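You operate a simulated robot arm through the tools that you are given. There is no shell and no other tool.

You run a simulated two-armed robot. Do the job below in one go: nothing can be reset, and whatever is moved stays where it is left.

JOB
Run nuts 5 and 7, then 6, down with the nut runner at the card's torque.
Fine: air lever open before the first run, shut last; nut 8 is done already.

The check looks at the end state, three seconds after you hand in, the way a careful person would. Anything else that was tipped, shoved, dropped, spilled or broken makes it a failure.

ROBOT AND FRAMES
Two 7-joint arms with two-finger grippers on one trunk that stands fixed in place. Base frame: the origin is at the foot of the trunk, x ahead of it, y to its left, z up. Readings come in cm, rad, newtons and seconds.
The left shoulder is at [5, 21.6, 124.6], the right one opposite. With the tool pointing down near the work surface each hand reaches from about 22 to 78 cm from the base axis, measured 20 degrees to its own side. Payload 3.18 kg a hand.
The TCP of each hand is the grasp point between the finger pads, 3 cm short of the fingertips. In the tool frame z runs along the fingers and y along their closing line. The gripper opens to 14.4 cm; its body begins 10.3 cm behind the TCP.
Orientation is that of the tool frame in the base frame, as a unit quaternion [w, x, y, z]. With the fingers straight down and closing along the base's y, the tool's x points along the base's -x, its y along +y and its z along -z.

CONTROLS
- The arms move only by the tool move_arm. It takes "left_rows", "right_rows" or both (then of equal length, played together; a hand with none holds still); each is a list of rows, each a list of 6 numbers: the shift along the base's x, y, z in cm, then the turn, a rotation vector about the base's x, y, z in rad. In form: [[x, y, z, rx, ry, rz], ...]. A call has 1 to 20 rows; each row shifts and turns the commanded pose from where the row before left it. "left_fingers" and "right_fingers" are, for a hand that has rows, the opening, from 0 (shut) to 1 (fully open), set as the call begins (left out, the last holds). Each row takes 0.2 s and may step no farther than 5 cm and 0.15 rad from the row before; otherwise, or with a gripper value out of range, the whole call is refused. A pose out of reach is approached as far as the arm can. The call stops where the force on the tool passes 50 N (or 10 N more than at its start, if that is more) or the arm is blocked; 0.2 s more then pass. The fingers move at their own pace (about 18.67 cm/s each) and stop on an object; they squeeze with about 34 N. The grip force told is the motor's: it shows also when the fingers shut on nothing. Time passes only in rows, and 0.2 s behind the last, so rows that do not move let the fingers close. It gives the time, the measured TCP pose, the force on the tool (base axes), the opening and the grip force at its end, in the units of the frame above (readings bear some noise), with the torque about the TCP (base axes, N m) and any sound that the robot's microphone picked up.
- Cameras (640 x 400 px; columns grow to the right, rows downward): "scene" is now at [12.68, 3.02, 144.97]; the picture's right is [0.31, -0.95, 0.00], its down [-0.39, -0.13, -0.91] and it looks along [0.87, 0.29, -0.41] (base axes); focal length 214 px, centre (320, 200). "left" rides on the left gripper at [7.6, -1.6, -14.3] in its tool frame; the picture's right is [0.21, 0.98, 0.00], its down [-0.84, 0.18, -0.51] and it looks along [-0.50, 0.11, 0.86] (tool axes); focal length 218 px, centre (320, 200). "right" rides on the right gripper at [7.6, 1.6, -14.3] in its tool frame; the picture's right is [-0.21, 0.98, 0.00], its down [-0.84, -0.18, -0.51] and it looks along [-0.50, -0.11, 0.86] (tool axes); focal length 218 px, centre (320, 200). There is no depth. A picture from a camera that has moved, and an enlarged one, comes with that camera's place and axes in the base frame and with its lens.
- capture(camera): a new picture of that camera. No time passes.
- lift_body(by): moves the trunk up (or, below 0, down) by that many cm; the arms and the scene camera ride with it, the base frame stays. It gives what a move gives, with no picture.
- turn_head(pan, tilt): turns the head with the scene camera to pan (to the left, within 1.396 rad either way) and tilt (down, from -0.506 to 1.204), counted from straight ahead of the robot (the tilt from the chest, where the trunk bows). It gives what a move gives.
- zoom(camera, box): a new picture of the part [left, top, right, bottom] of that camera's present view, enlarged. No time passes.
- close_job(): hands the job in; it is judged then, once.

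Places have to be worked out from the pictures, the camera data and where the tool is seen. Open the grippers and draw the arms clear of the work before you hand the job in, unless the task says otherwise.

The tools are called after "Call:" as name(argument=value, ...) on one line, values as JSON. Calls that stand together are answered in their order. move_arm: Moves the arms, as the interface text tells. Its arguments: {"type":"object","properties":{"left_rows":{"type":"array","items":{"type":"array","items":{"type":"number"}}},"left_fingers":{"type":"number"},"right_rows":{"type":"array","items":{"type":"array","items":{"type":"number"}}},"right_fingers":{"type":"number"}},"required":[]} The other tools are called the same way: lift_body (by) moves the trunk up or down; turn_head (pan, tilt) turns the head that bears the scene camera; capture (camera) takes a picture; zoom (camera, box) takes an enlarged picture of a part of a camera's view; close_job () hands the job in.

At the start:

```text
time_s: 0.0
left_position: [37.16, 49.75, 138.88]
left_ee_rot: [0.0, 0.0, 1.0, 0.0]
left_contact_force: [-0.3, 0.8, 1.1]
left_moment: [0.0, 0.04, 0.0]
left_gripper_width: 14.4
left_finger_force: 0.1
right_position: [34.28, 1.05, 138.86]
right_ee_rot: [0.0, 0.001, 1.0, 0.0]
right_contact_force: [-1.1, -0.6, -0.4]
right_moment: [-0.01, 0.0, 0.02]
right_gripper_width: 14.39
right_finger_force: 0.0
trunk travel left (down, up): [-32.5, 4.4]
head pan, tilt (commanded): [0.319, 0.424]
```

scene: 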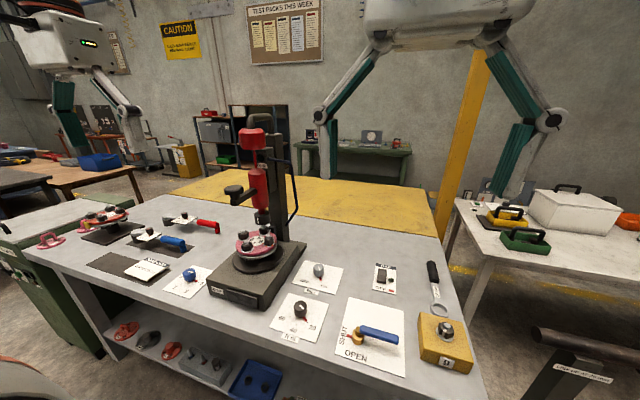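
right: 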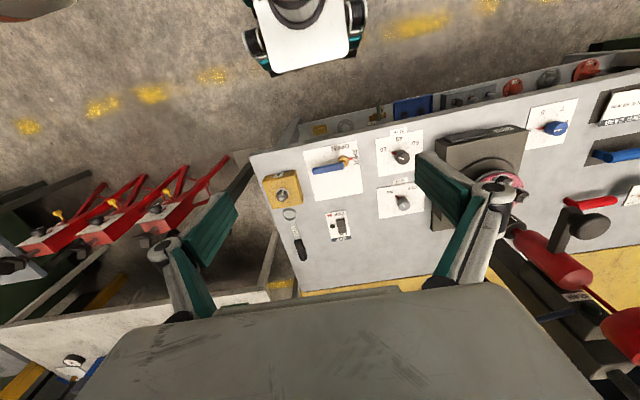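
left: 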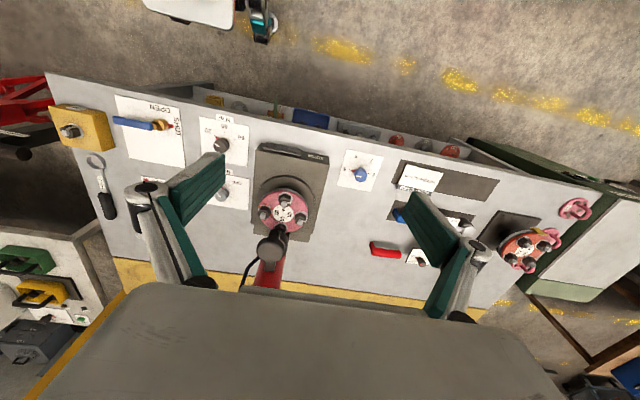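

The scene shows a bench with a nut runner on a column, a turntable with flange nuts, several dials, an air lever and a card. I'll zoom in on the parts to read labels before moving anything.

Call:
zoom(camera="scene", box=[200, 120, 320, 195])

Call:
zoom(camera="scene", box=[200, 190, 320, 310])

Call:
zoom(camera="scene", box=[260, 250, 420, 380])

Call:
zoom(camera="scene", box=[80, 200, 240, 310])

Call:
zoom(camera="left", box=[180, 100, 340, 240])

Call:
zoom(camera="right", box=[250, 110, 440, 270])

```text
5.33 times, centred on (260, 158) of scene
camera zoom: at [12.68, 3.02, 144.97], right [0.31, -0.95, 0.0], down [-0.39, -0.13, -0.91], along [0.87, 0.29, -0.41], focal length 1144 px, centre (640, 427)
```

zoom: 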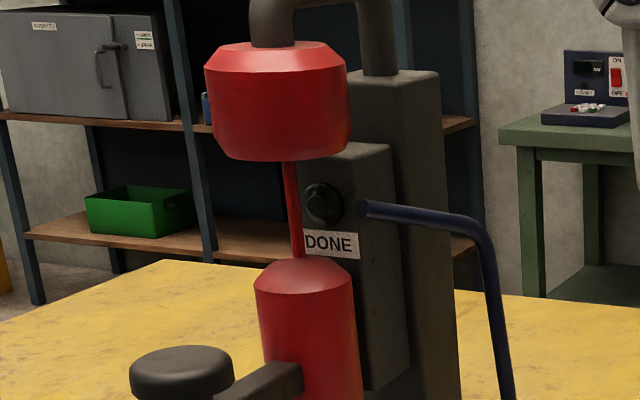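

```text
3.33 times, centred on (260, 250) of scene
camera zoom: at [12.68, 3.02, 144.97], right [0.31, -0.95, 0.0], down [-0.39, -0.13, -0.91], along [0.87, 0.29, -0.41], focal length 715 px, centre (520, 33)
```

zoom: 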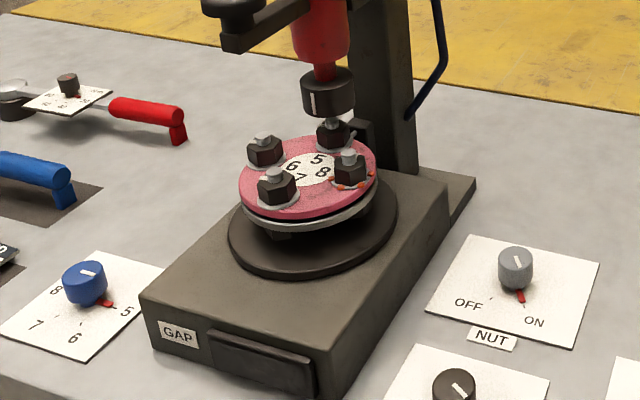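

```text
3.08 times, centred on (340, 315) of scene
camera zoom: at [12.68, 3.02, 144.97], right [0.31, -0.95, 0.0], down [-0.39, -0.13, -0.91], along [0.87, 0.29, -0.41], focal length 660 px, centre (258, -154)
```

zoom: 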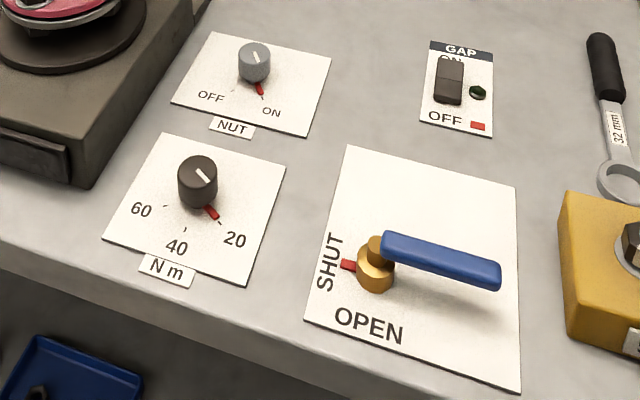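

```text
3.64 times, centred on (160, 255) of scene
camera zoom: at [12.68, 3.02, 144.97], right [0.31, -0.95, 0.0], down [-0.39, -0.13, -0.91], along [0.87, 0.29, -0.41], focal length 780 px, centre (902, 0)
```

zoom: 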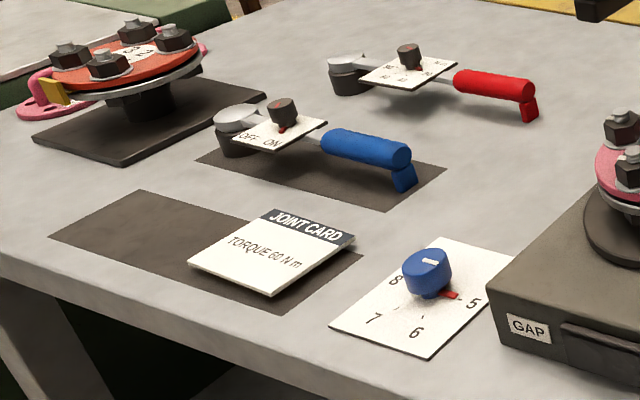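

```text
2.86 times, centred on (260, 170) of left
camera zoom: at [29.22, 48.16, 153.11], right [-0.21, 0.98, 0.0], down [0.84, 0.18, 0.51], along [0.5, 0.11, -0.86], focal length 624 px, centre (491, 286)
```

zoom: 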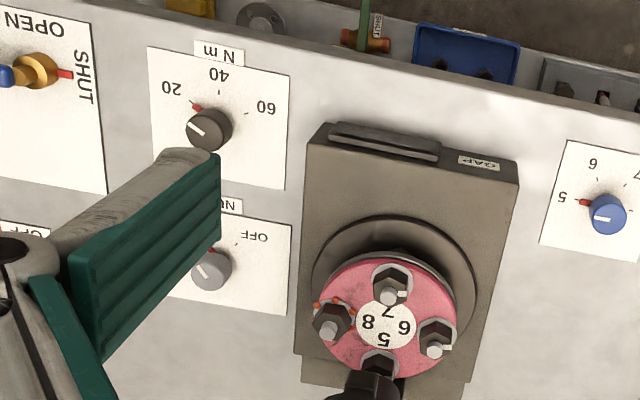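

```text
2.50 times, centred on (345, 190) of right
camera zoom: at [26.74, 2.8, 153.28], right [0.21, 0.98, 0.0], down [0.84, -0.18, 0.51], along [0.5, -0.1, -0.86], focal length 546 px, centre (258, 225)
```

zoom: 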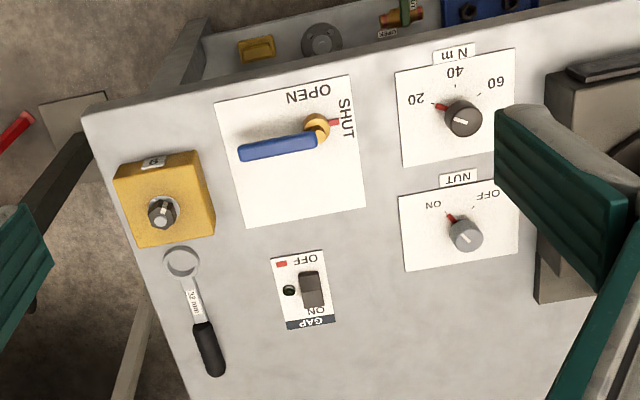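

The card seems to read "TORQUE 60 N m". I'll read it and the other labels at the highest zoom.

Call:
zoom(camera="scene", box=[125, 252, 175, 285])

Call:
zoom(camera="scene", box=[230, 215, 290, 265])

Call:
zoom(camera="scene", box=[365, 255, 405, 295])

Call:
zoom(camera="scene", box=[220, 160, 300, 230])

Call:
zoom(camera="scene", box=[200, 270, 280, 310])

Call:
zoom(camera="scene", box=[100, 310, 320, 400])

Call:
zoom(camera="scene", box=[30, 190, 150, 260])

Call:
zoom(camera="scene", box=[160, 205, 210, 235])

```text
12.12 times, centred on (150, 268) of scene
camera zoom: at [12.68, 3.02, 144.97], right [0.31, -0.95, 0.0], down [-0.39, -0.13, -0.91], along [0.87, 0.29, -0.41], focal length 2600 px, centre (2381, -630)
```

zoom: 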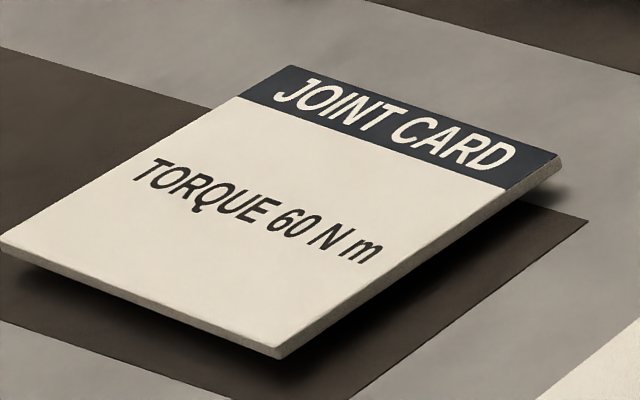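

```text
8.00 times, centred on (260, 240) of scene
camera zoom: at [12.68, 3.02, 144.97], right [0.31, -0.95, 0.0], down [-0.39, -0.13, -0.91], along [0.87, 0.29, -0.41], focal length 1716 px, centre (800, -120)
```

zoom: 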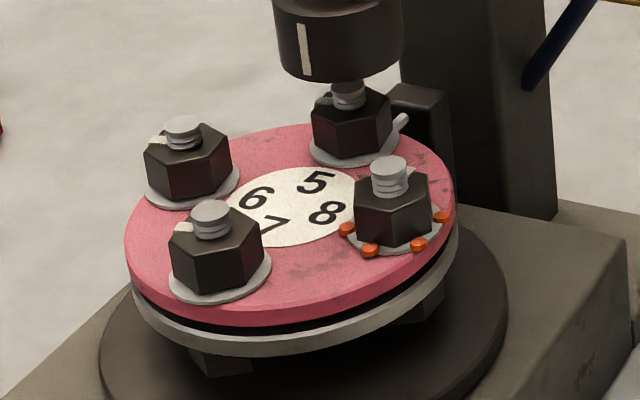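

```text
10.00 times, centred on (385, 275) of scene
camera zoom: at [12.68, 3.02, 144.97], right [0.31, -0.95, 0.0], down [-0.39, -0.13, -0.91], along [0.87, 0.29, -0.41], focal length 2145 px, centre (-330, -550)
```

zoom: 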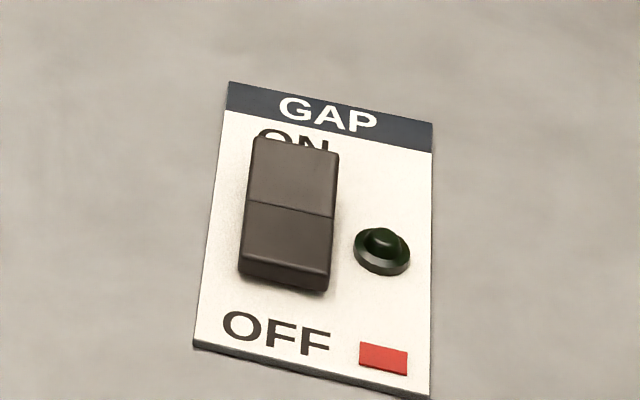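

```text
5.71 times, centred on (260, 195) of scene
camera zoom: at [12.68, 3.02, 144.97], right [0.31, -0.95, 0.0], down [-0.39, -0.13, -0.91], along [0.87, 0.29, -0.41], focal length 1226 px, centre (663, 229)
```

zoom: 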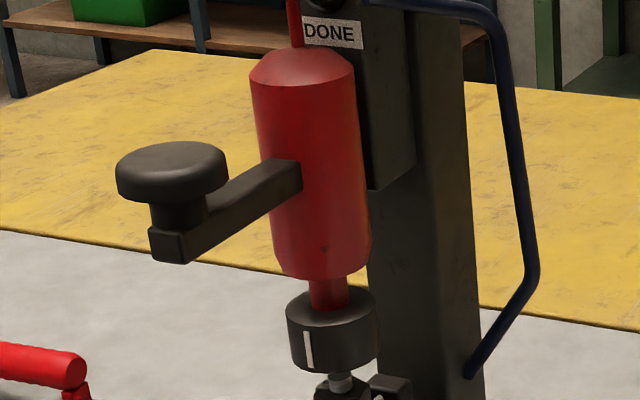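

```text
8.00 times, centred on (240, 290) of scene
camera zoom: at [12.68, 3.02, 144.97], right [0.31, -0.95, 0.0], down [-0.39, -0.13, -0.91], along [0.87, 0.29, -0.41], focal length 1716 px, centre (960, -520)
```

zoom: 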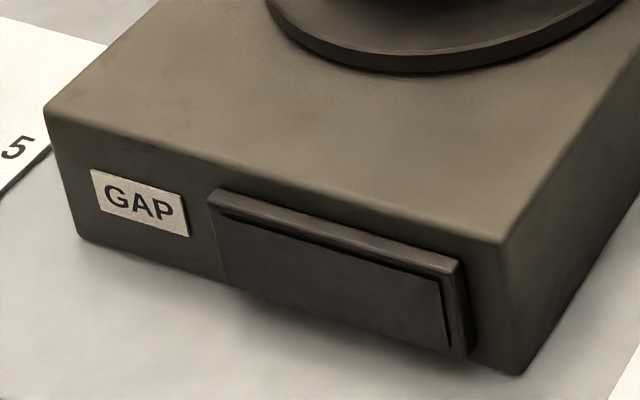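

```text
2.91 times, centred on (210, 355) of scene
camera zoom: at [12.68, 3.02, 144.97], right [0.31, -0.95, 0.0], down [-0.39, -0.13, -0.91], along [0.87, 0.29, -0.41], focal length 624 px, centre (640, -251)
```

zoom: 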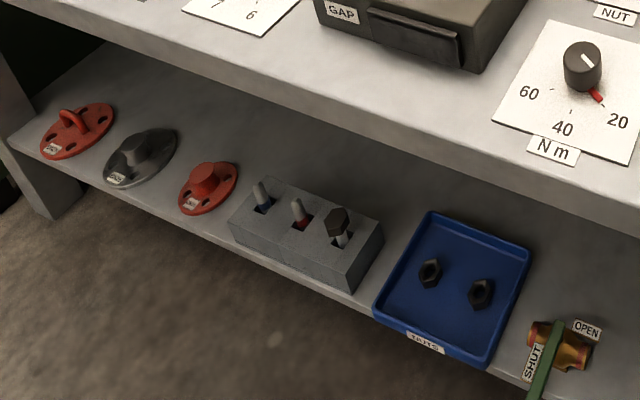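

```text
5.33 times, centred on (90, 225) of scene
camera zoom: at [12.68, 3.02, 144.97], right [0.31, -0.95, 0.0], down [-0.39, -0.13, -0.91], along [0.87, 0.29, -0.41], focal length 1144 px, centre (1547, 67)
```

zoom: 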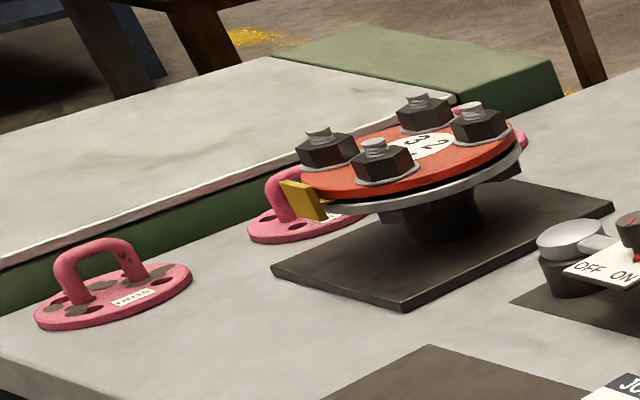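

```text
12.80 times, centred on (185, 220) of scene
camera zoom: at [12.68, 3.02, 144.97], right [0.31, -0.95, 0.0], down [-0.39, -0.13, -0.91], along [0.87, 0.29, -0.41], focal length 2745 px, centre (2048, -56)
```

zoom: 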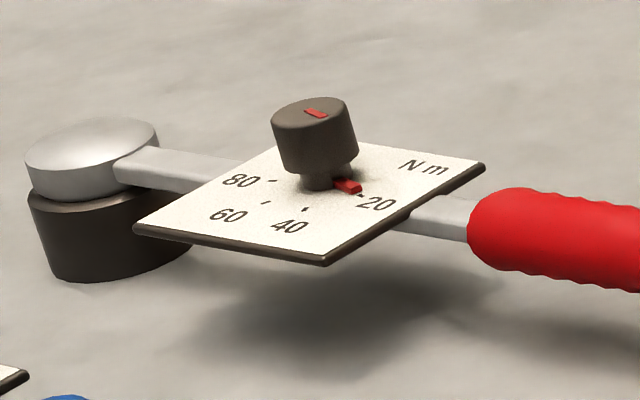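

The card reads 60 N m; the torque dial is at 20, the NUT dial appears at ON, the blue selector is at 5 and the air lever is at SHUT. I'll tilt the head down to see the controls better.

Call:
turn_head(pan=0.45, tilt=0.75)

Call:
capture(camera="scene")

```text
time_s: 0.8
left_position: [37.13, 49.69, 138.92]
left_ee_rot: [0.0, 0.0, 1.0, 0.0]
left_contact_force: [-0.1, -0.5, 0.1]
left_moment: [0.02, 0.02, 0.0]
left_gripper_width: 14.38
left_finger_force: 0.1
right_position: [34.14, 1.08, 138.86]
right_ee_rot: [0.0, 0.0, 1.0, 0.001]
right_contact_force: [0.2, 0.5, -1.0]
right_moment: [-0.01, 0.03, 0.03]
right_gripper_width: 14.39
right_finger_force: 0.1
trunk travel left (down, up): [-32.5, 4.4]
head pan, tilt (commanded): [0.45, 0.75]
```

```text
taken
camera scene: at [11.37, 3.72, 142.09], right [0.43, -0.9, 0.0], down [-0.61, -0.3, -0.73], along [0.66, 0.32, -0.68], focal length 214 px, centre (320, 200)
```

scene: 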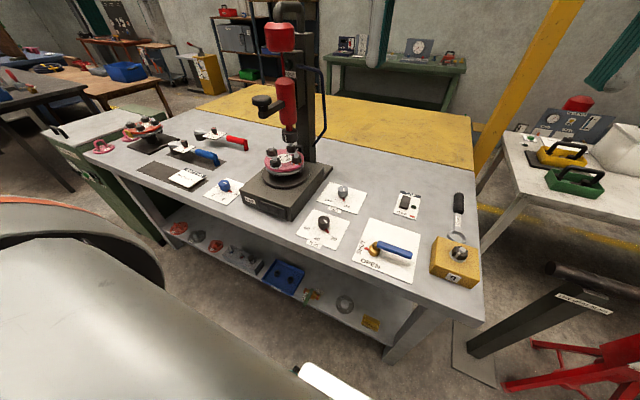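

The head view now covers the whole bench. I'll zoom into each control to locate it.

Call:
zoom(camera="scene", box=[290, 170, 380, 250])

Call:
zoom(camera="scene", box=[340, 180, 480, 280])

Call:
zoom(camera="scene", box=[190, 130, 330, 230])

Call:
zoom(camera="scene", box=[230, 0, 340, 160])

```text
5.00 times, centred on (335, 210) of scene
camera zoom: at [11.37, 3.72, 142.09], right [0.43, -0.9, 0.0], down [-0.61, -0.3, -0.73], along [0.66, 0.32, -0.68], focal length 1072 px, centre (245, 150)
```

zoom: 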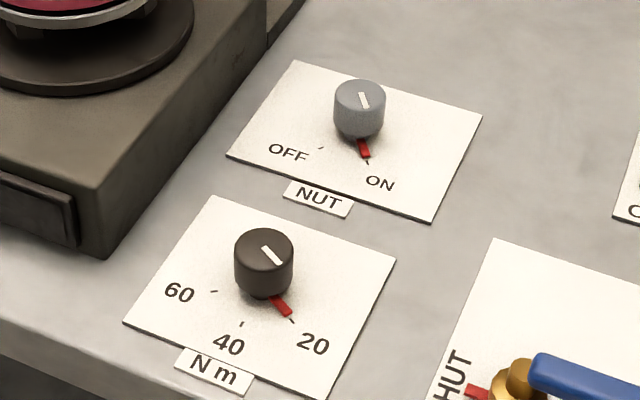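

```text
4.00 times, centred on (410, 230) of scene
camera zoom: at [11.37, 3.72, 142.09], right [0.43, -0.9, 0.0], down [-0.61, -0.3, -0.73], along [0.66, 0.32, -0.68], focal length 858 px, centre (-40, 80)
```

zoom: 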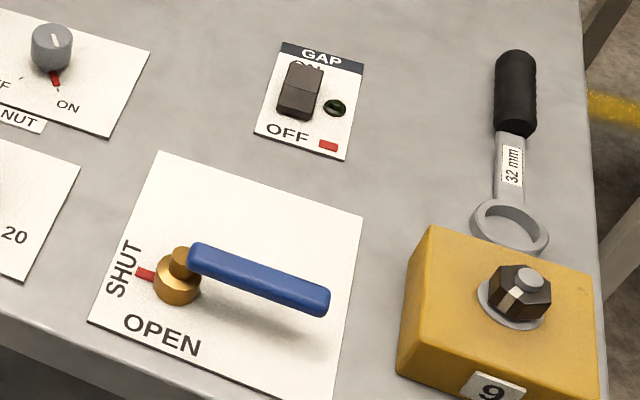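

```text
4.00 times, centred on (260, 180) of scene
camera zoom: at [11.37, 3.72, 142.09], right [0.43, -0.9, 0.0], down [-0.61, -0.3, -0.73], along [0.66, 0.32, -0.68], focal length 858 px, centre (560, 280)
```

zoom: 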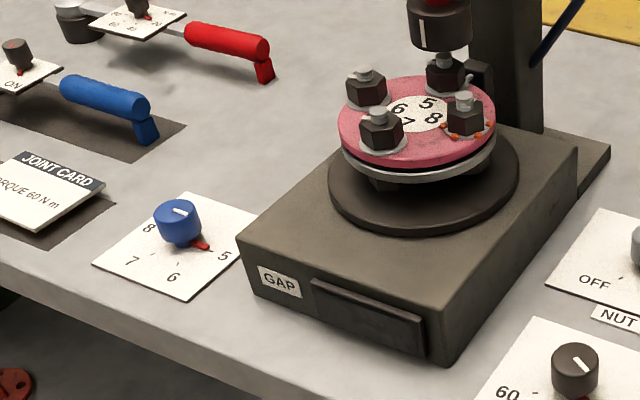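

```text
2.50 times, centred on (285, 80) of scene
camera zoom: at [11.37, 3.72, 142.09], right [0.43, -0.9, 0.0], down [-0.61, -0.3, -0.73], along [0.66, 0.32, -0.68], focal length 536 px, centre (408, 500)
```

zoom: 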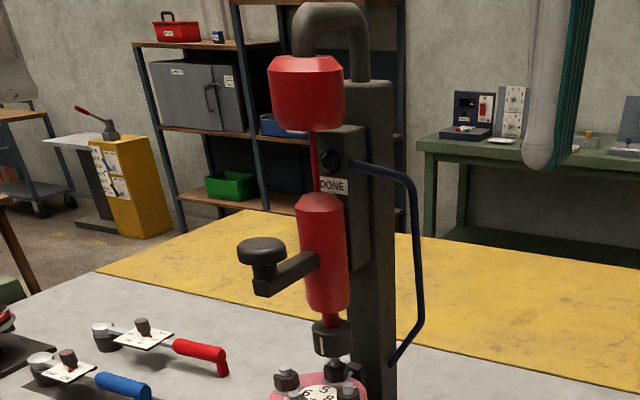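

The torque knob is at about (54.6, 23.1), top z≈89, with 20 → 60 a 120° clockwise turn seen from above. I'll move the right arm aside and bring the left hand over the torque knob at a safe height to look.

Call:
move_arm(left_rows=[[0, -4.45, 0, 0, 0, 0], [0, -4.45, 0, 0, 0, 0], [0, -4.45, 0, 0, 0, 0], [0, -4.45, 0, 0, 0, 0], [0, -4.45, 0, 0, 0, 0], [0, -4.45, 0, 0, 0, 0], [4.35, 0, 0, 0, 0, 0], [4.35, 0, 0, 0, 0, 0], [4.35, 0, 0, 0, 0, 0], [4.35, 0, 0, 0, 0, 0], [0, 0, -5, 0, 0, 0], [0, 0, -5, 0, 0, 0], [0, 0, -5, 0, 0, 0], [0, 0, -5, 0, 0, 0], [0, 0, -5, 0, 0, 0], [0, 0, -5, 0, 0, 0], [0, 0, -5, 0, 0, 0]], right_rows=[[0, -4.3, 0, 0, 0, 0], [0, -4.3, 0, 0, 0, 0], [0, -4.3, 0, 0, 0, 0], [0, -4.3, 0, 0, 0, 0], [0, -4.3, 0, 0, 0, 0], [0, -4.3, 0, 0, 0, 0], [0, 0, 0, 0, 0, 0], [0, 0, 0, 0, 0, 0], [0, 0, 0, 0, 0, 0], [0, 0, 0, 0, 0, 0], [0, 0, 0, 0, 0, 0], [0, 0, 0, 0, 0, 0], [0, 0, 0, 0, 0, 0], [0, 0, 0, 0, 0, 0], [0, 0, 0, 0, 0, 0], [0, 0, 0, 0, 0, 0], [0, 0, 0, 0, 0, 0]], left_fingers=0.45)

Call:
capture(camera="left")

Call:
capture(camera="scene")

```text
time_s: 4.4
left_position: [57.63, 38.35, 114.76]
left_ee_rot: [-0.003, 0.002, 1.0, -0.001]
left_contact_force: [-0.1, 0.1, -0.5]
left_moment: [-0.04, 0.01, 0.02]
left_gripper_width: 6.48
left_finger_force: 0.1
left hand out of reach, approached as far as the arm can: row 5, 6, 10, 13, 14, 15, 16, 17
right_position: [34.31, -24.53, 138.95]
right_ee_rot: [-0.001, 0.001, 1.0, 0.0]
right_contact_force: [-0.1, 0.3, -0.7]
right_moment: [-0.02, 0.03, -0.02]
right_gripper_width: 14.4
right_finger_force: 0.3
trunk travel left (down, up): [-32.5, 4.4]
head pan, tilt (commanded): [0.45, 0.75]
```

```text
taken
camera left: at [49.92, 36.93, 128.97], right [-0.2, 0.98, 0.0], down [0.85, 0.18, 0.5], along [0.49, 0.1, -0.86], focal length 218 px, centre (320, 200)
```

left: 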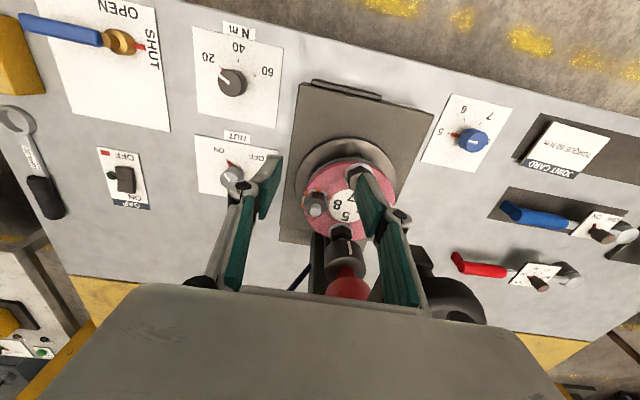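

```text
taken
camera scene: at [11.45, 3.8, 142.07], right [0.44, -0.9, 0.0], down [-0.61, -0.3, -0.73], along [0.66, 0.32, -0.68], focal length 214 px, centre (320, 200)
```

scene: 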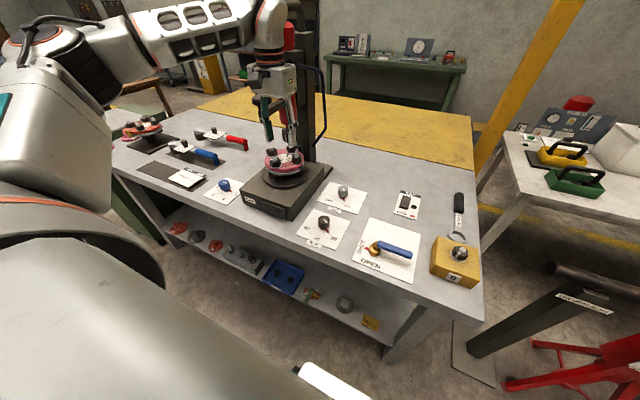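

The left arm ran out of reach and stopped at (57.6, 38.4, 114.8), close to the runner's handle, but with no contact force. I'll first back straight up in small steps and see how it follows.

Call:
move_arm(left_rows=[[0, 0, 2, 0, 0, 0]])

Call:
zoom(camera="scene", box=[220, 0, 350, 190])

```text
time_s: 4.8
left_position: [57.73, 38.34, 116.89]
left_ee_rot: [0.0, 0.0, 1.0, 0.0]
left_contact_force: [0.0, -0.2, 0.0]
left_moment: [-0.01, -0.03, -0.02]
left_gripper_width: 6.47
left_finger_force: 0.0
right_position: [34.16, -24.67, 139.0]
right_ee_rot: [0.0, 0.001, 1.0, 0.002]
right_contact_force: [0.2, -1.1, 0.9]
right_moment: [0.04, 0.0, 0.01]
right_gripper_width: 14.4
right_finger_force: 0.0
trunk travel left (down, up): [-32.5, 4.4]
head pan, tilt (commanded): [0.45, 0.75]
```

```text
2.11 times, centred on (285, 95) of scene
camera zoom: at [11.32, 3.68, 142.09], right [0.44, -0.9, 0.0], down [-0.61, -0.3, -0.73], along [0.66, 0.32, -0.68], focal length 452 px, centre (394, 421)
```

zoom: 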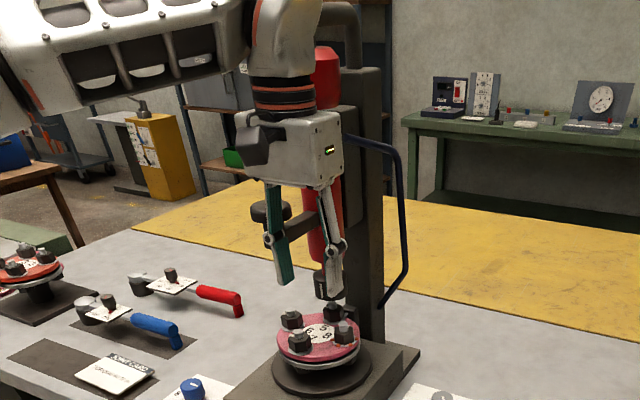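

The commanded pose clamps at the reach limit, so I can steer from here. I'll pull straight back away from the runner, go lower, and then try sliding inward at low height where the reach should be better.

Call:
move_arm(left_rows=[[-4, 0, 0, 0, 0, 0], [-4, 0, 0, 0, 0, 0], [-4, 0, 0, 0, 0, 0], [0, 0, -4, 0, 0, 0], [0, 0, -4, 0, 0, 0], [0, 0, -4, 0, 0, 0]])

```text
time_s: 6.2
left_position: [47.42, 45.84, 110.69]
left_ee_rot: [0.0, 0.0, 1.0, 0.0]
left_contact_force: [-0.2, 0.2, -1.2]
left_moment: [-0.02, 0.02, 0.0]
left_gripper_width: 6.47
left_finger_force: 0.0
left hand out of reach, approached as far as the arm can: row 2, 3, 4, 5, 6
right_position: [34.41, -24.53, 138.83]
right_ee_rot: [0.0, 0.001, 1.0, 0.001]
right_contact_force: [0.2, 0.8, 0.3]
right_moment: [-0.03, 0.05, 0.0]
right_gripper_width: 14.38
right_finger_force: 0.1
trunk travel left (down, up): [-32.5, 4.4]
head pan, tilt (commanded): [0.45, 0.75]
```

The left arm is hitting an inner limit in this posture, maybe a wrist joint limit. I'll test whether yawing the hand clockwise frees inward motion.

Call:
move_arm(left_rows=[[-2, 0, 0, 0, 0, -0.15], [-2, 0, 0, 0, 0, -0.15], [0, 0, 0, 0, 0, -0.15], [0, 0, 0, 0, 0, -0.15], [0, -3, 0, 0, 0, 0], [0, -3, 0, 0, 0, 0]])

Call:
capture(camera="scene")

```text
time_s: 7.6
left_position: [43.33, 39.57, 110.68]
left_ee_rot: [0.0, 0.296, 0.955, 0.0]
left_contact_force: [0.6, -0.2, -0.9]
left_moment: [0.01, 0.03, 0.0]
left_gripper_width: 6.49
left_finger_force: 0.1
right_position: [34.31, -24.71, 138.83]
right_ee_rot: [0.0, 0.001, 1.0, 0.002]
right_contact_force: [0.0, -0.4, -0.5]
right_moment: [0.05, -0.01, -0.02]
right_gripper_width: 14.39
right_finger_force: 0.0
trunk travel left (down, up): [-32.5, 4.4]
head pan, tilt (commanded): [0.45, 0.75]
```

```text
taken
camera scene: at [11.36, 3.66, 142.08], right [0.44, -0.9, 0.0], down [-0.61, -0.3, -0.73], along [0.66, 0.32, -0.68], focal length 214 px, centre (320, 200)
```

scene: 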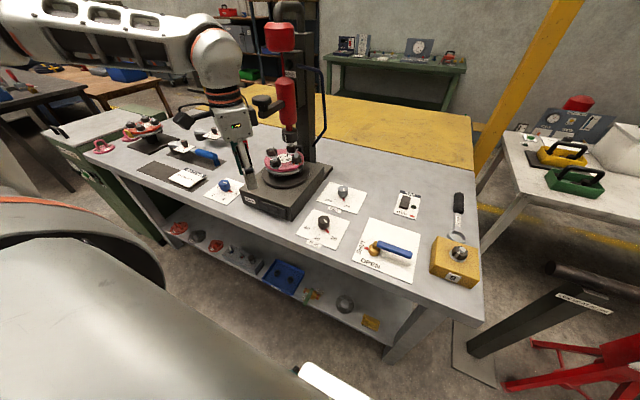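

Yawing freed the arm. I'll continue inward with a bit more clockwise yaw, then over the torque knob at about z 102.

Call:
move_arm(left_rows=[[0, -4.1, 0, 0, 0, -0.1], [0, -4.1, 0, 0, 0, -0.1], [0, -4.1, 0, 0, 0, 0], [0, -4.1, 0, 0, 0, 0], [3.75, 0, -2, 0, 0, 0], [3.75, 0, -2, 0, 0, 0], [3.75, 0, -2, 0, 0, 0]])

Call:
capture(camera="left")

Call:
capture(camera="scene")

```text
time_s: 9.2
left_position: [54.74, 23.32, 104.75]
left_ee_rot: [0.0, 0.389, 0.921, -0.001]
left_contact_force: [1.1, 0.6, -0.3]
left_moment: [-0.01, 0.07, 0.02]
left_gripper_width: 6.48
left_finger_force: 0.0
right_position: [34.52, -24.59, 138.8]
right_ee_rot: [-0.001, 0.001, 1.0, 0.001]
right_contact_force: [-0.1, -0.4, -0.6]
right_moment: [0.0, 0.08, 0.02]
right_gripper_width: 14.41
right_finger_force: 0.0
trunk travel left (down, up): [-32.5, 4.4]
head pan, tilt (commanded): [0.45, 0.75]
```

```text
taken
camera left: at [48.05, 27.75, 118.83], right [0.56, 0.83, 0.0], down [0.72, -0.48, 0.51], along [0.42, -0.28, -0.86], focal length 218 px, centre (320, 200)
```

left: 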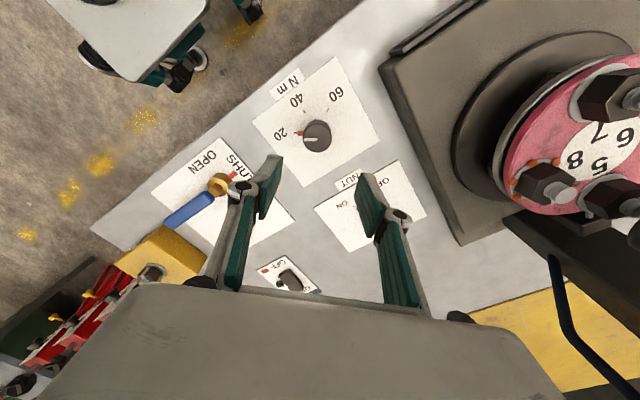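

```text
taken
camera scene: at [11.57, 3.84, 142.05], right [0.44, -0.9, 0.0], down [-0.62, -0.3, -0.73], along [0.66, 0.32, -0.68], focal length 214 px, centre (320, 200)
```

scene: 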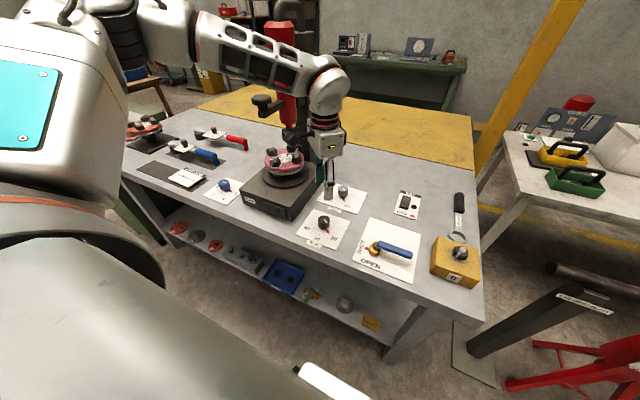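

The hand now hovers over the torque knob region. I'll zoom in to fix the knob's position against the fingers.

Call:
zoom(camera="left", box=[240, 60, 400, 190])

Call:
zoom(camera="scene", box=[290, 120, 390, 250])

```text
3.08 times, centred on (320, 125) of left
camera zoom: at [48.05, 27.75, 118.83], right [0.56, 0.83, 0.0], down [0.72, -0.48, 0.51], along [0.42, -0.28, -0.86], focal length 672 px, centre (320, 431)
```

zoom: 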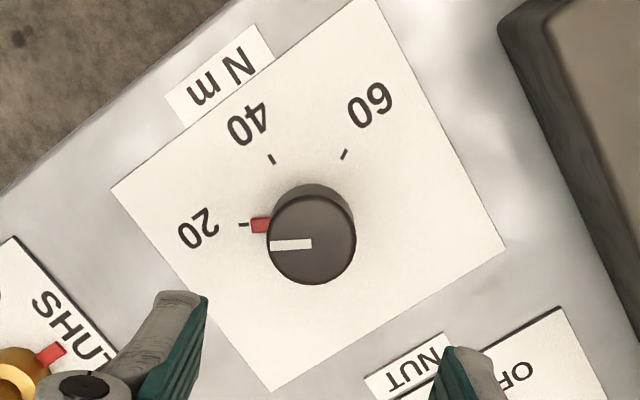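

```text
3.08 times, centred on (340, 185) of scene
camera zoom: at [11.57, 3.84, 142.05], right [0.44, -0.9, 0.0], down [-0.62, -0.3, -0.73], along [0.66, 0.32, -0.68], focal length 660 px, centre (258, 246)
```

zoom: 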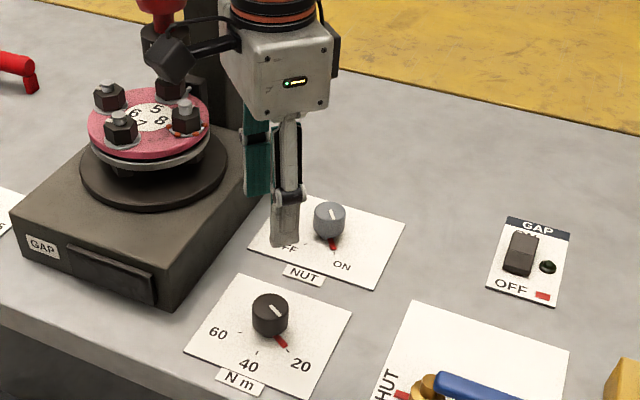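

The torque knob top is at (54.45, 23.05, 89.4), about 3.9 cm wide, with the panel at z≈85.7. I'll descend around it with the fingertips staying above the pointer.

Call:
move_arm(left_rows=[[-0.3, -0.26, -4, 0, 0, 0], [0, 0, -4, 0, 0, 0], [0, 0, -3, 0, 0, 0], [0, 0, -2, 0, 0, 0], [0, 0, -1.5, 0, 0, 0], [0, 0, 0, 0, 0, 0]])

Call:
capture(camera="left")

Call:
zoom(camera="scene", box=[280, 150, 380, 250])

```text
time_s: 10.6
left_position: [53.1, 25.16, 91.74]
left_ee_rot: [-0.001, 0.389, 0.921, -0.002]
left_contact_force: [0.2, 0.7, 0.1]
left_moment: [0.04, -0.03, 0.02]
left_gripper_width: 6.48
left_finger_force: 0.2
left hand out of reach, approached as far as the arm can: row 3, 4, 5
right_position: [34.3, -24.74, 138.81]
right_ee_rot: [0.001, 0.001, 1.0, 0.002]
right_contact_force: [-0.3, 0.5, 0.6]
right_moment: [-0.04, -0.02, -0.03]
right_gripper_width: 14.4
right_finger_force: 0.0
trunk travel left (down, up): [-32.5, 4.4]
head pan, tilt (commanded): [0.45, 0.75]
```

```text
taken
camera left: at [46.39, 29.64, 105.97], right [0.56, 0.83, 0.0], down [0.72, -0.48, 0.51], along [0.42, -0.28, -0.86], focal length 218 px, centre (320, 200)
```

left: 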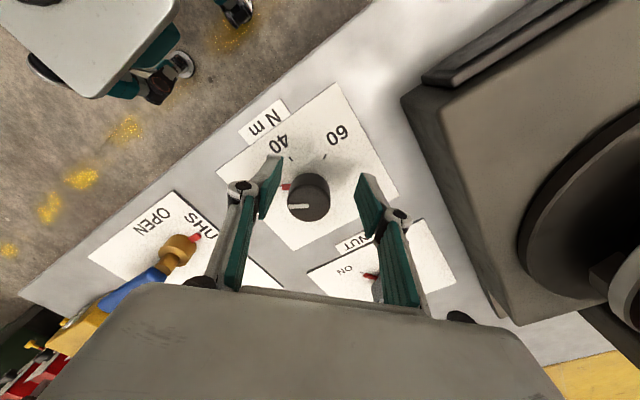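

```text
4.00 times, centred on (330, 200) of scene
camera zoom: at [11.37, 3.72, 142.08], right [0.44, -0.9, 0.0], down [-0.61, -0.3, -0.73], along [0.66, 0.32, -0.68], focal length 858 px, centre (280, 200)
```

zoom: 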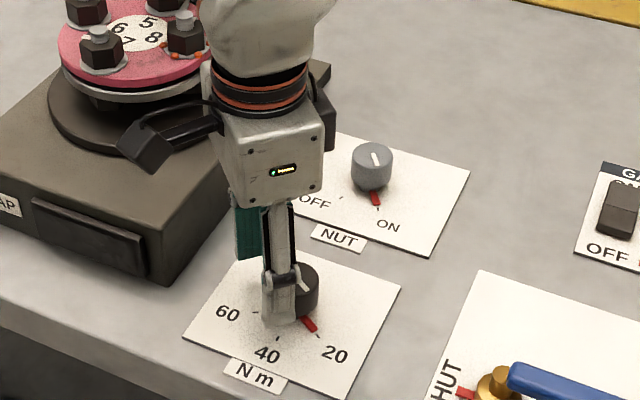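

The wrist limit again stopped the last bit of descent and let the hand drift off centre. I'll raise, yaw further clockwise, recentre, and descend again.

Call:
move_arm(left_rows=[[0, 0, 3, 0, 0, 0], [0, 0, 0, 0, 0, -0.15], [0, 0, 0, 0, 0, -0.15], [0, 0, 0, 0, 0, -0.15], [1.35, -2.1, 0, 0, 0, -0.15], [0, 0, -1.5, 0, 0, 0], [0, 0, 0, 0, 0, 0]])

Call:
capture(camera="left")

```text
time_s: 12.2
left_position: [53.73, 23.93, 93.94]
left_ee_rot: [0.001, 0.644, 0.765, -0.001]
left_contact_force: [0.1, -0.4, 0.2]
left_moment: [0.02, -0.01, -0.01]
left_gripper_width: 6.48
left_finger_force: 0.1
left hand out of reach, approached as far as the arm can: row 5, 6
right_position: [34.28, -24.63, 138.89]
right_ee_rot: [0.0, 0.002, 1.0, 0.002]
right_contact_force: [0.2, 0.0, 0.4]
right_moment: [0.01, 0.01, 0.0]
right_gripper_width: 14.41
right_finger_force: 0.2
trunk travel left (down, up): [-32.5, 4.4]
head pan, tilt (commanded): [0.45, 0.75]
```

```text
taken
camera left: at [50.6, 31.33, 108.11], right [0.93, 0.37, 0.0], down [0.32, -0.8, 0.51], along [0.19, -0.47, -0.86], focal length 218 px, centre (320, 200)
```

left: 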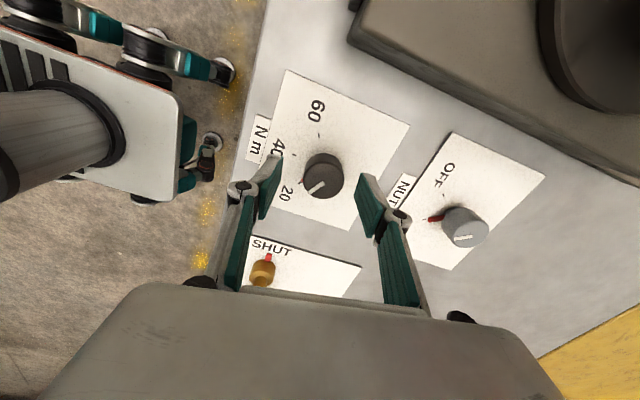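

Height relative to the shoulder seems to matter (z≈105 was fine, z≈92 isn't), so I'll raise the hand, then lower the trunk 15 cm so the knob sits in the comfortable band.

Call:
move_arm(left_rows=[[0, 0, 4, 0, 0, 0.15], [0, 0, 4, 0, 0, 0.15], [0, 0, 4, 0, 0, 0.15], [0, 0, 4, 0, 0, 0.15], [0.7, -0.9, 0, 0, 0, 0]])

Call:
lift_body(by=-15)

Call:
capture(camera="left")

Call:
capture(camera="scene")

```text
time_s: 13.4
left_position: [54.5, 23.01, 109.83]
left_ee_rot: [-0.001, 0.388, 0.921, 0.0]
left_contact_force: [0.8, -0.7, -0.3]
left_moment: [-0.02, 0.02, 0.0]
left_gripper_width: 6.48
left_finger_force: 0.0
right_position: [34.41, -24.59, 138.88]
right_ee_rot: [-0.001, 0.001, 1.0, 0.0]
right_contact_force: [0.9, -0.2, 0.0]
right_moment: [-0.01, 0.07, 0.0]
right_gripper_width: 14.38
right_finger_force: 0.1
trunk travel left (down, up): [-32.5, 4.4]
head pan, tilt (commanded): [0.45, 0.75]
```

```text
time_s: 15.2
left_position: [54.3, 23.1, 95.08]
left_ee_rot: [0.001, 0.389, 0.921, 0.001]
left_contact_force: [-0.9, -0.8, -0.2]
left_moment: [-0.01, -0.01, -0.02]
left_gripper_width: 6.45
left_finger_force: 0.0
right_position: [34.14, -24.69, 124.01]
right_ee_rot: [0.0, 0.001, 1.0, 0.001]
right_contact_force: [-0.2, 0.7, 0.2]
right_moment: [-0.01, -0.05, 0.03]
right_gripper_width: 14.4
right_finger_force: 0.2
trunk travel left (down, up): [-17.5, 19.4]
head pan, tilt (commanded): [0.45, 0.75]
```

```text
taken
camera left: at [47.57, 27.49, 109.26], right [0.56, 0.83, 0.0], down [0.72, -0.48, 0.51], along [0.42, -0.28, -0.86], focal length 218 px, centre (320, 200)
```

left: 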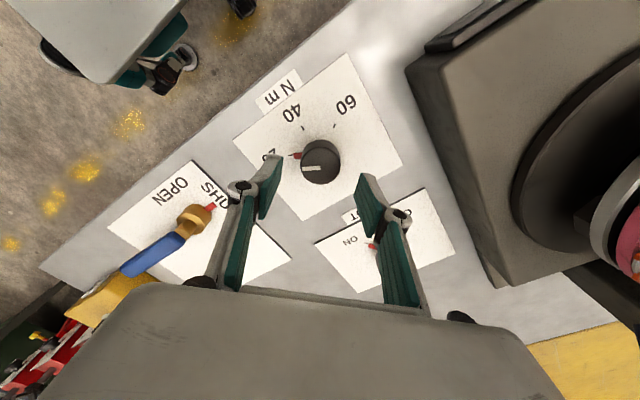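

```text
taken
camera scene: at [19.02, 3.72, 126.54], right [0.44, -0.9, 0.0], down [-0.61, -0.3, -0.73], along [0.66, 0.32, -0.68], focal length 214 px, centre (320, 200)
```

scene: 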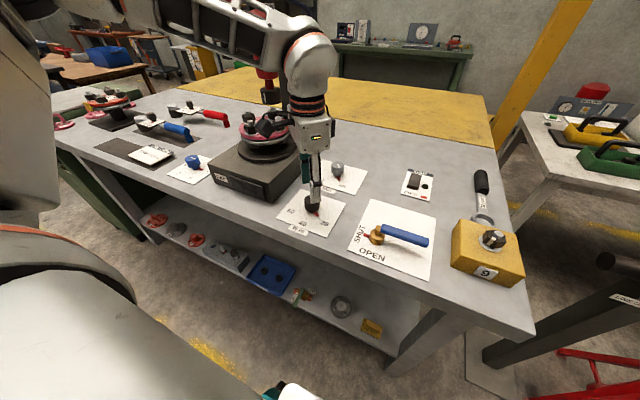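

The hand is centred at z 95 over the knob after the trunk lowered. I'll descend 4.8 cm and check.

Call:
move_arm(left_rows=[[0.05, 0, -1.8, 0, 0, 0], [0, 0, -1.5, 0, 0, 0], [0, 0, -1.5, 0, 0, 0], [0, 0, 0, 0, 0, 0]])

Call:
capture(camera="left")

Call:
zoom(camera="scene", box=[270, 150, 370, 250])

```text
time_s: 16.2
left_position: [54.25, 23.04, 90.11]
left_ee_rot: [0.0, 0.389, 0.921, -0.001]
left_contact_force: [0.9, 0.0, 0.4]
left_moment: [0.0, -0.01, -0.02]
left_gripper_width: 6.48
left_finger_force: 0.1
right_position: [34.13, -24.79, 123.94]
right_ee_rot: [0.001, 0.001, 1.0, 0.001]
right_contact_force: [0.1, 0.8, 0.0]
right_moment: [0.01, 0.0, 0.0]
right_gripper_width: 14.4
right_finger_force: 0.0
trunk travel left (down, up): [-17.5, 19.4]
head pan, tilt (commanded): [0.45, 0.75]
```

```text
taken
camera left: at [47.66, 27.49, 104.32], right [0.56, 0.83, 0.0], down [0.72, -0.48, 0.51], along [0.42, -0.28, -0.86], focal length 218 px, centre (320, 200)
```

left: 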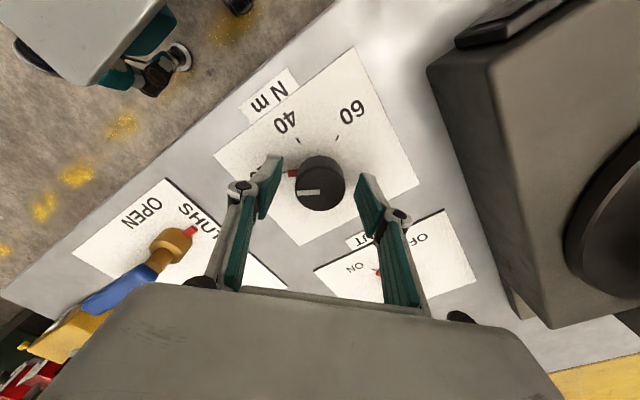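

```text
4.00 times, centred on (320, 200) of scene
camera zoom: at [19.1, 3.72, 126.51], right [0.44, -0.9, 0.0], down [-0.61, -0.3, -0.73], along [0.66, 0.32, -0.68], focal length 858 px, centre (320, 200)
```

zoom: 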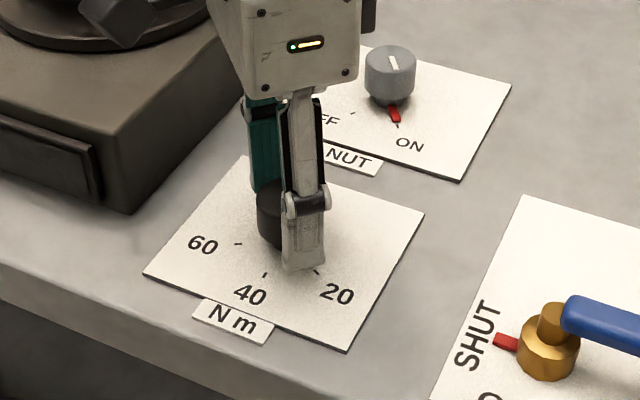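

The knob sits centred between the pads. I'll close on it.

Call:
move_arm(left_rows=[[0, 0, 0, 0, 0, 0], [0, 0, 0, 0, 0, 0], [0, 0, 0, 0, 0, 0]], left_fingers=0.0)

Call:
capture(camera="left")

```text
time_s: 17.0
left_position: [54.45, 23.05, 90.09]
left_ee_rot: [0.0, 0.389, 0.921, 0.0]
left_contact_force: [0.5, 2.2, 1.4]
left_moment: [0.14, -0.02, -0.02]
left_gripper_width: 3.83
left_finger_force: 45.5
right_position: [34.17, -24.63, 124.04]
right_ee_rot: [0.0, 0.001, 1.0, 0.0]
right_contact_force: [-0.1, 0.3, -0.3]
right_moment: [-0.01, 0.01, 0.03]
right_gripper_width: 14.41
right_finger_force: 0.0
trunk travel left (down, up): [-17.5, 19.4]
head pan, tilt (commanded): [0.45, 0.75]
```

```text
taken
camera left: at [47.7, 27.51, 104.31], right [0.56, 0.83, 0.0], down [0.72, -0.48, 0.51], along [0.42, -0.28, -0.86], focal length 218 px, centre (320, 200)
```

left: 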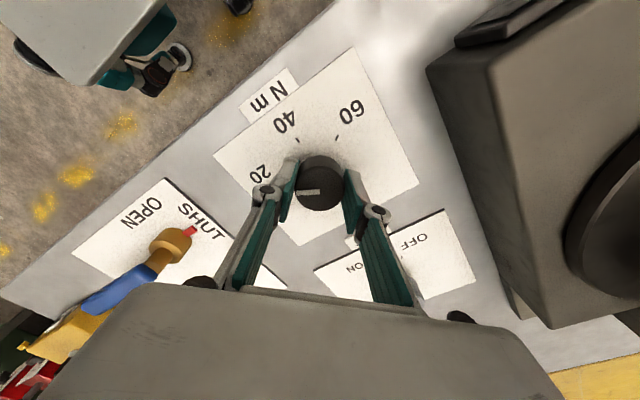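

It gripped the knob at 3.83 cm. I'll turn it clockwise 60° first and look.

Call:
move_arm(left_rows=[[0, 0, 0, 0, 0, -0.15], [0, 0, 0, 0, 0, -0.15], [0, 0, 0, 0, 0, -0.15], [0, 0, 0, 0, 0, -0.15], [0, 0, 0, 0, 0, -0.15], [0, 0, 0, 0, 0, -0.15], [0, 0, 0, 0, 0, -0.15]])

Call:
capture(camera="left")

Call:
zoom(camera="scene", box=[270, 150, 370, 250])

```text
time_s: 18.6
left_position: [54.44, 23.05, 90.15]
left_ee_rot: [0.0, 0.799, 0.601, 0.0]
left_contact_force: [8.7, 5.7, 1.7]
left_moment: [-0.16, -0.24, 0.01]
left_gripper_width: 3.83
left_finger_force: 45.2
right_position: [34.27, -24.7, 123.89]
right_ee_rot: [-0.001, 0.001, 1.0, 0.001]
right_contact_force: [0.2, -0.1, -0.2]
right_moment: [-0.01, 0.0, -0.02]
right_gripper_width: 14.42
right_finger_force: 0.1
trunk travel left (down, up): [-17.5, 19.4]
head pan, tilt (commanded): [0.45, 0.75]
```

```text
taken
camera left: at [54.86, 31.0, 104.31], right [1.0, -0.07, 0.0], down [-0.06, -0.86, 0.51], along [-0.03, -0.51, -0.86], focal length 218 px, centre (320, 200)
```

left: 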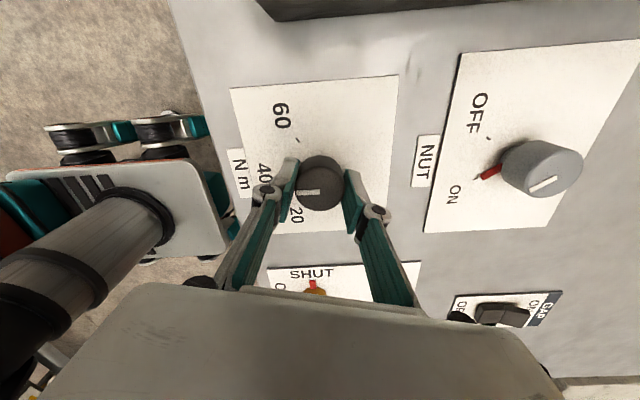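

```text
4.00 times, centred on (320, 200) of scene
camera zoom: at [19.21, 3.78, 126.48], right [0.44, -0.9, 0.0], down [-0.61, -0.3, -0.73], along [0.66, 0.32, -0.68], focal length 858 px, centre (320, 200)
```

zoom: 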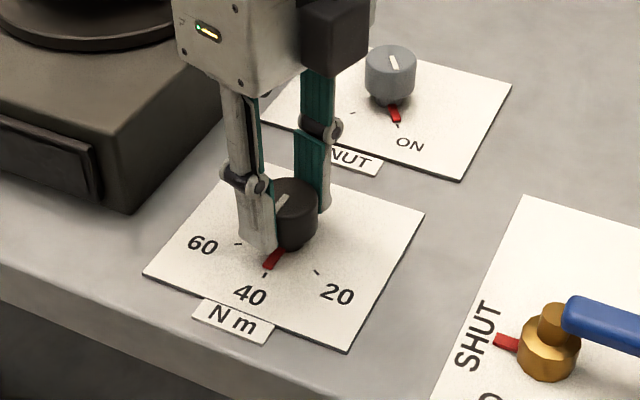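

The knob followed and its pointer is now at 40. I'll turn another 60° clockwise.

Call:
move_arm(left_rows=[[0, 0, 0, 0, 0, -0.15], [0, 0, 0, 0, 0, -0.15], [0, 0, 0, 0, 0, -0.15], [0, 0, 0, 0, 0, -0.15], [0, 0, 0, 0, 0, -0.15], [0, 0, 0, 0, 0, -0.15], [0, 0, 0, 0, 0, -0.147]])

Call:
capture(camera="left")

Call:
zoom(camera="scene", box=[270, 150, 370, 250])

```text
time_s: 20.2
left_position: [54.6, 22.99, 90.07]
left_ee_rot: [0.0, 0.993, 0.122, 0.001]
left_contact_force: [21.2, -1.9, 3.3]
left_moment: [-0.26, -0.29, 0.49]
left_gripper_width: 3.83
left_finger_force: 45.1
right_position: [34.53, -24.63, 123.88]
right_ee_rot: [-0.001, 0.0, 1.0, 0.001]
right_contact_force: [0.3, 0.3, -0.2]
right_moment: [0.04, -0.01, 0.01]
right_gripper_width: 14.41
right_finger_force: 0.1
trunk travel left (down, up): [-17.5, 19.4]
head pan, tilt (commanded): [0.45, 0.75]
```

```text
taken
camera left: at [61.41, 26.53, 104.32], right [0.44, -0.9, 0.0], down [-0.78, -0.38, 0.51], along [-0.46, -0.22, -0.86], focal length 218 px, centre (320, 200)
```

left: 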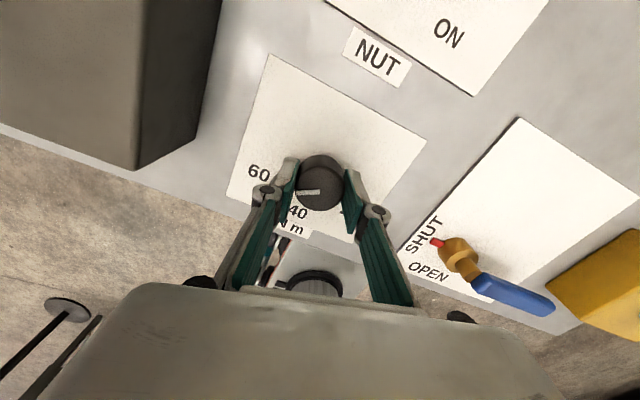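

```text
4.00 times, centred on (320, 200) of scene
camera zoom: at [19.31, 3.69, 126.47], right [0.44, -0.9, 0.0], down [-0.62, -0.3, -0.73], along [0.66, 0.32, -0.68], focal length 858 px, centre (320, 200)
```

zoom: 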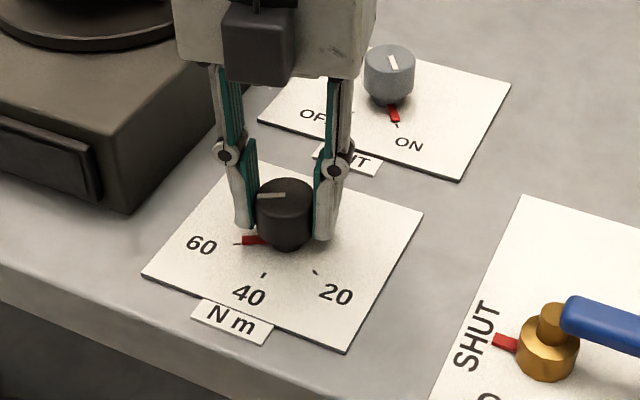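

The pointer is at 60. I'll open the fingers and rise clear, then verify the dial.

Call:
move_arm(left_rows=[[0, 0, 0, 0, 0, 0], [0, 0, 0, 0, 0, 0], [0, 0, 2, 0, 0, 0], [0, 0, 4, 0, 0, 0], [0, 0, 4, 0, 0, 0], [0, 0, 4, 0, 0, 0]], left_fingers=0.45)

Call:
zoom(camera="scene", box=[270, 150, 370, 250])

Call:
capture(camera="left")

```text
time_s: 21.6
left_position: [54.36, 23.01, 104.22]
left_ee_rot: [-0.001, 0.992, 0.123, 0.001]
left_contact_force: [-0.3, -0.1, 0.3]
left_moment: [0.01, 0.01, 0.01]
left_gripper_width: 6.51
left_finger_force: 0.1
right_position: [34.2, -24.68, 123.99]
right_ee_rot: [-0.001, 0.001, 1.0, 0.001]
right_contact_force: [-0.6, -0.1, 0.3]
right_moment: [0.01, -0.03, -0.01]
right_gripper_width: 14.42
right_finger_force: 0.0
trunk travel left (down, up): [-17.5, 19.4]
head pan, tilt (commanded): [0.45, 0.75]
```

```text
4.00 times, centred on (320, 200) of scene
camera zoom: at [19.06, 3.71, 126.52], right [0.44, -0.9, 0.0], down [-0.61, -0.3, -0.73], along [0.66, 0.32, -0.68], focal length 858 px, centre (320, 200)
```

zoom: 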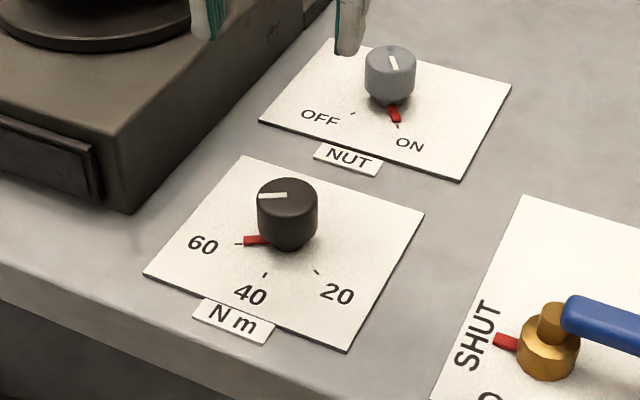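

```text
taken
camera left: at [61.12, 26.54, 118.55], right [0.44, -0.9, 0.0], down [-0.77, -0.38, 0.51], along [-0.46, -0.22, -0.86], focal length 218 px, centre (320, 200)
```

left: 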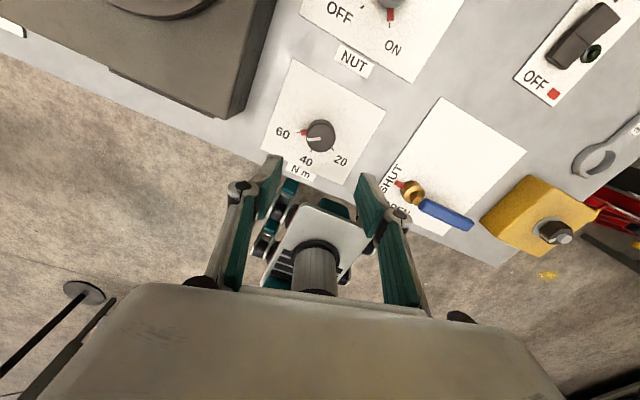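

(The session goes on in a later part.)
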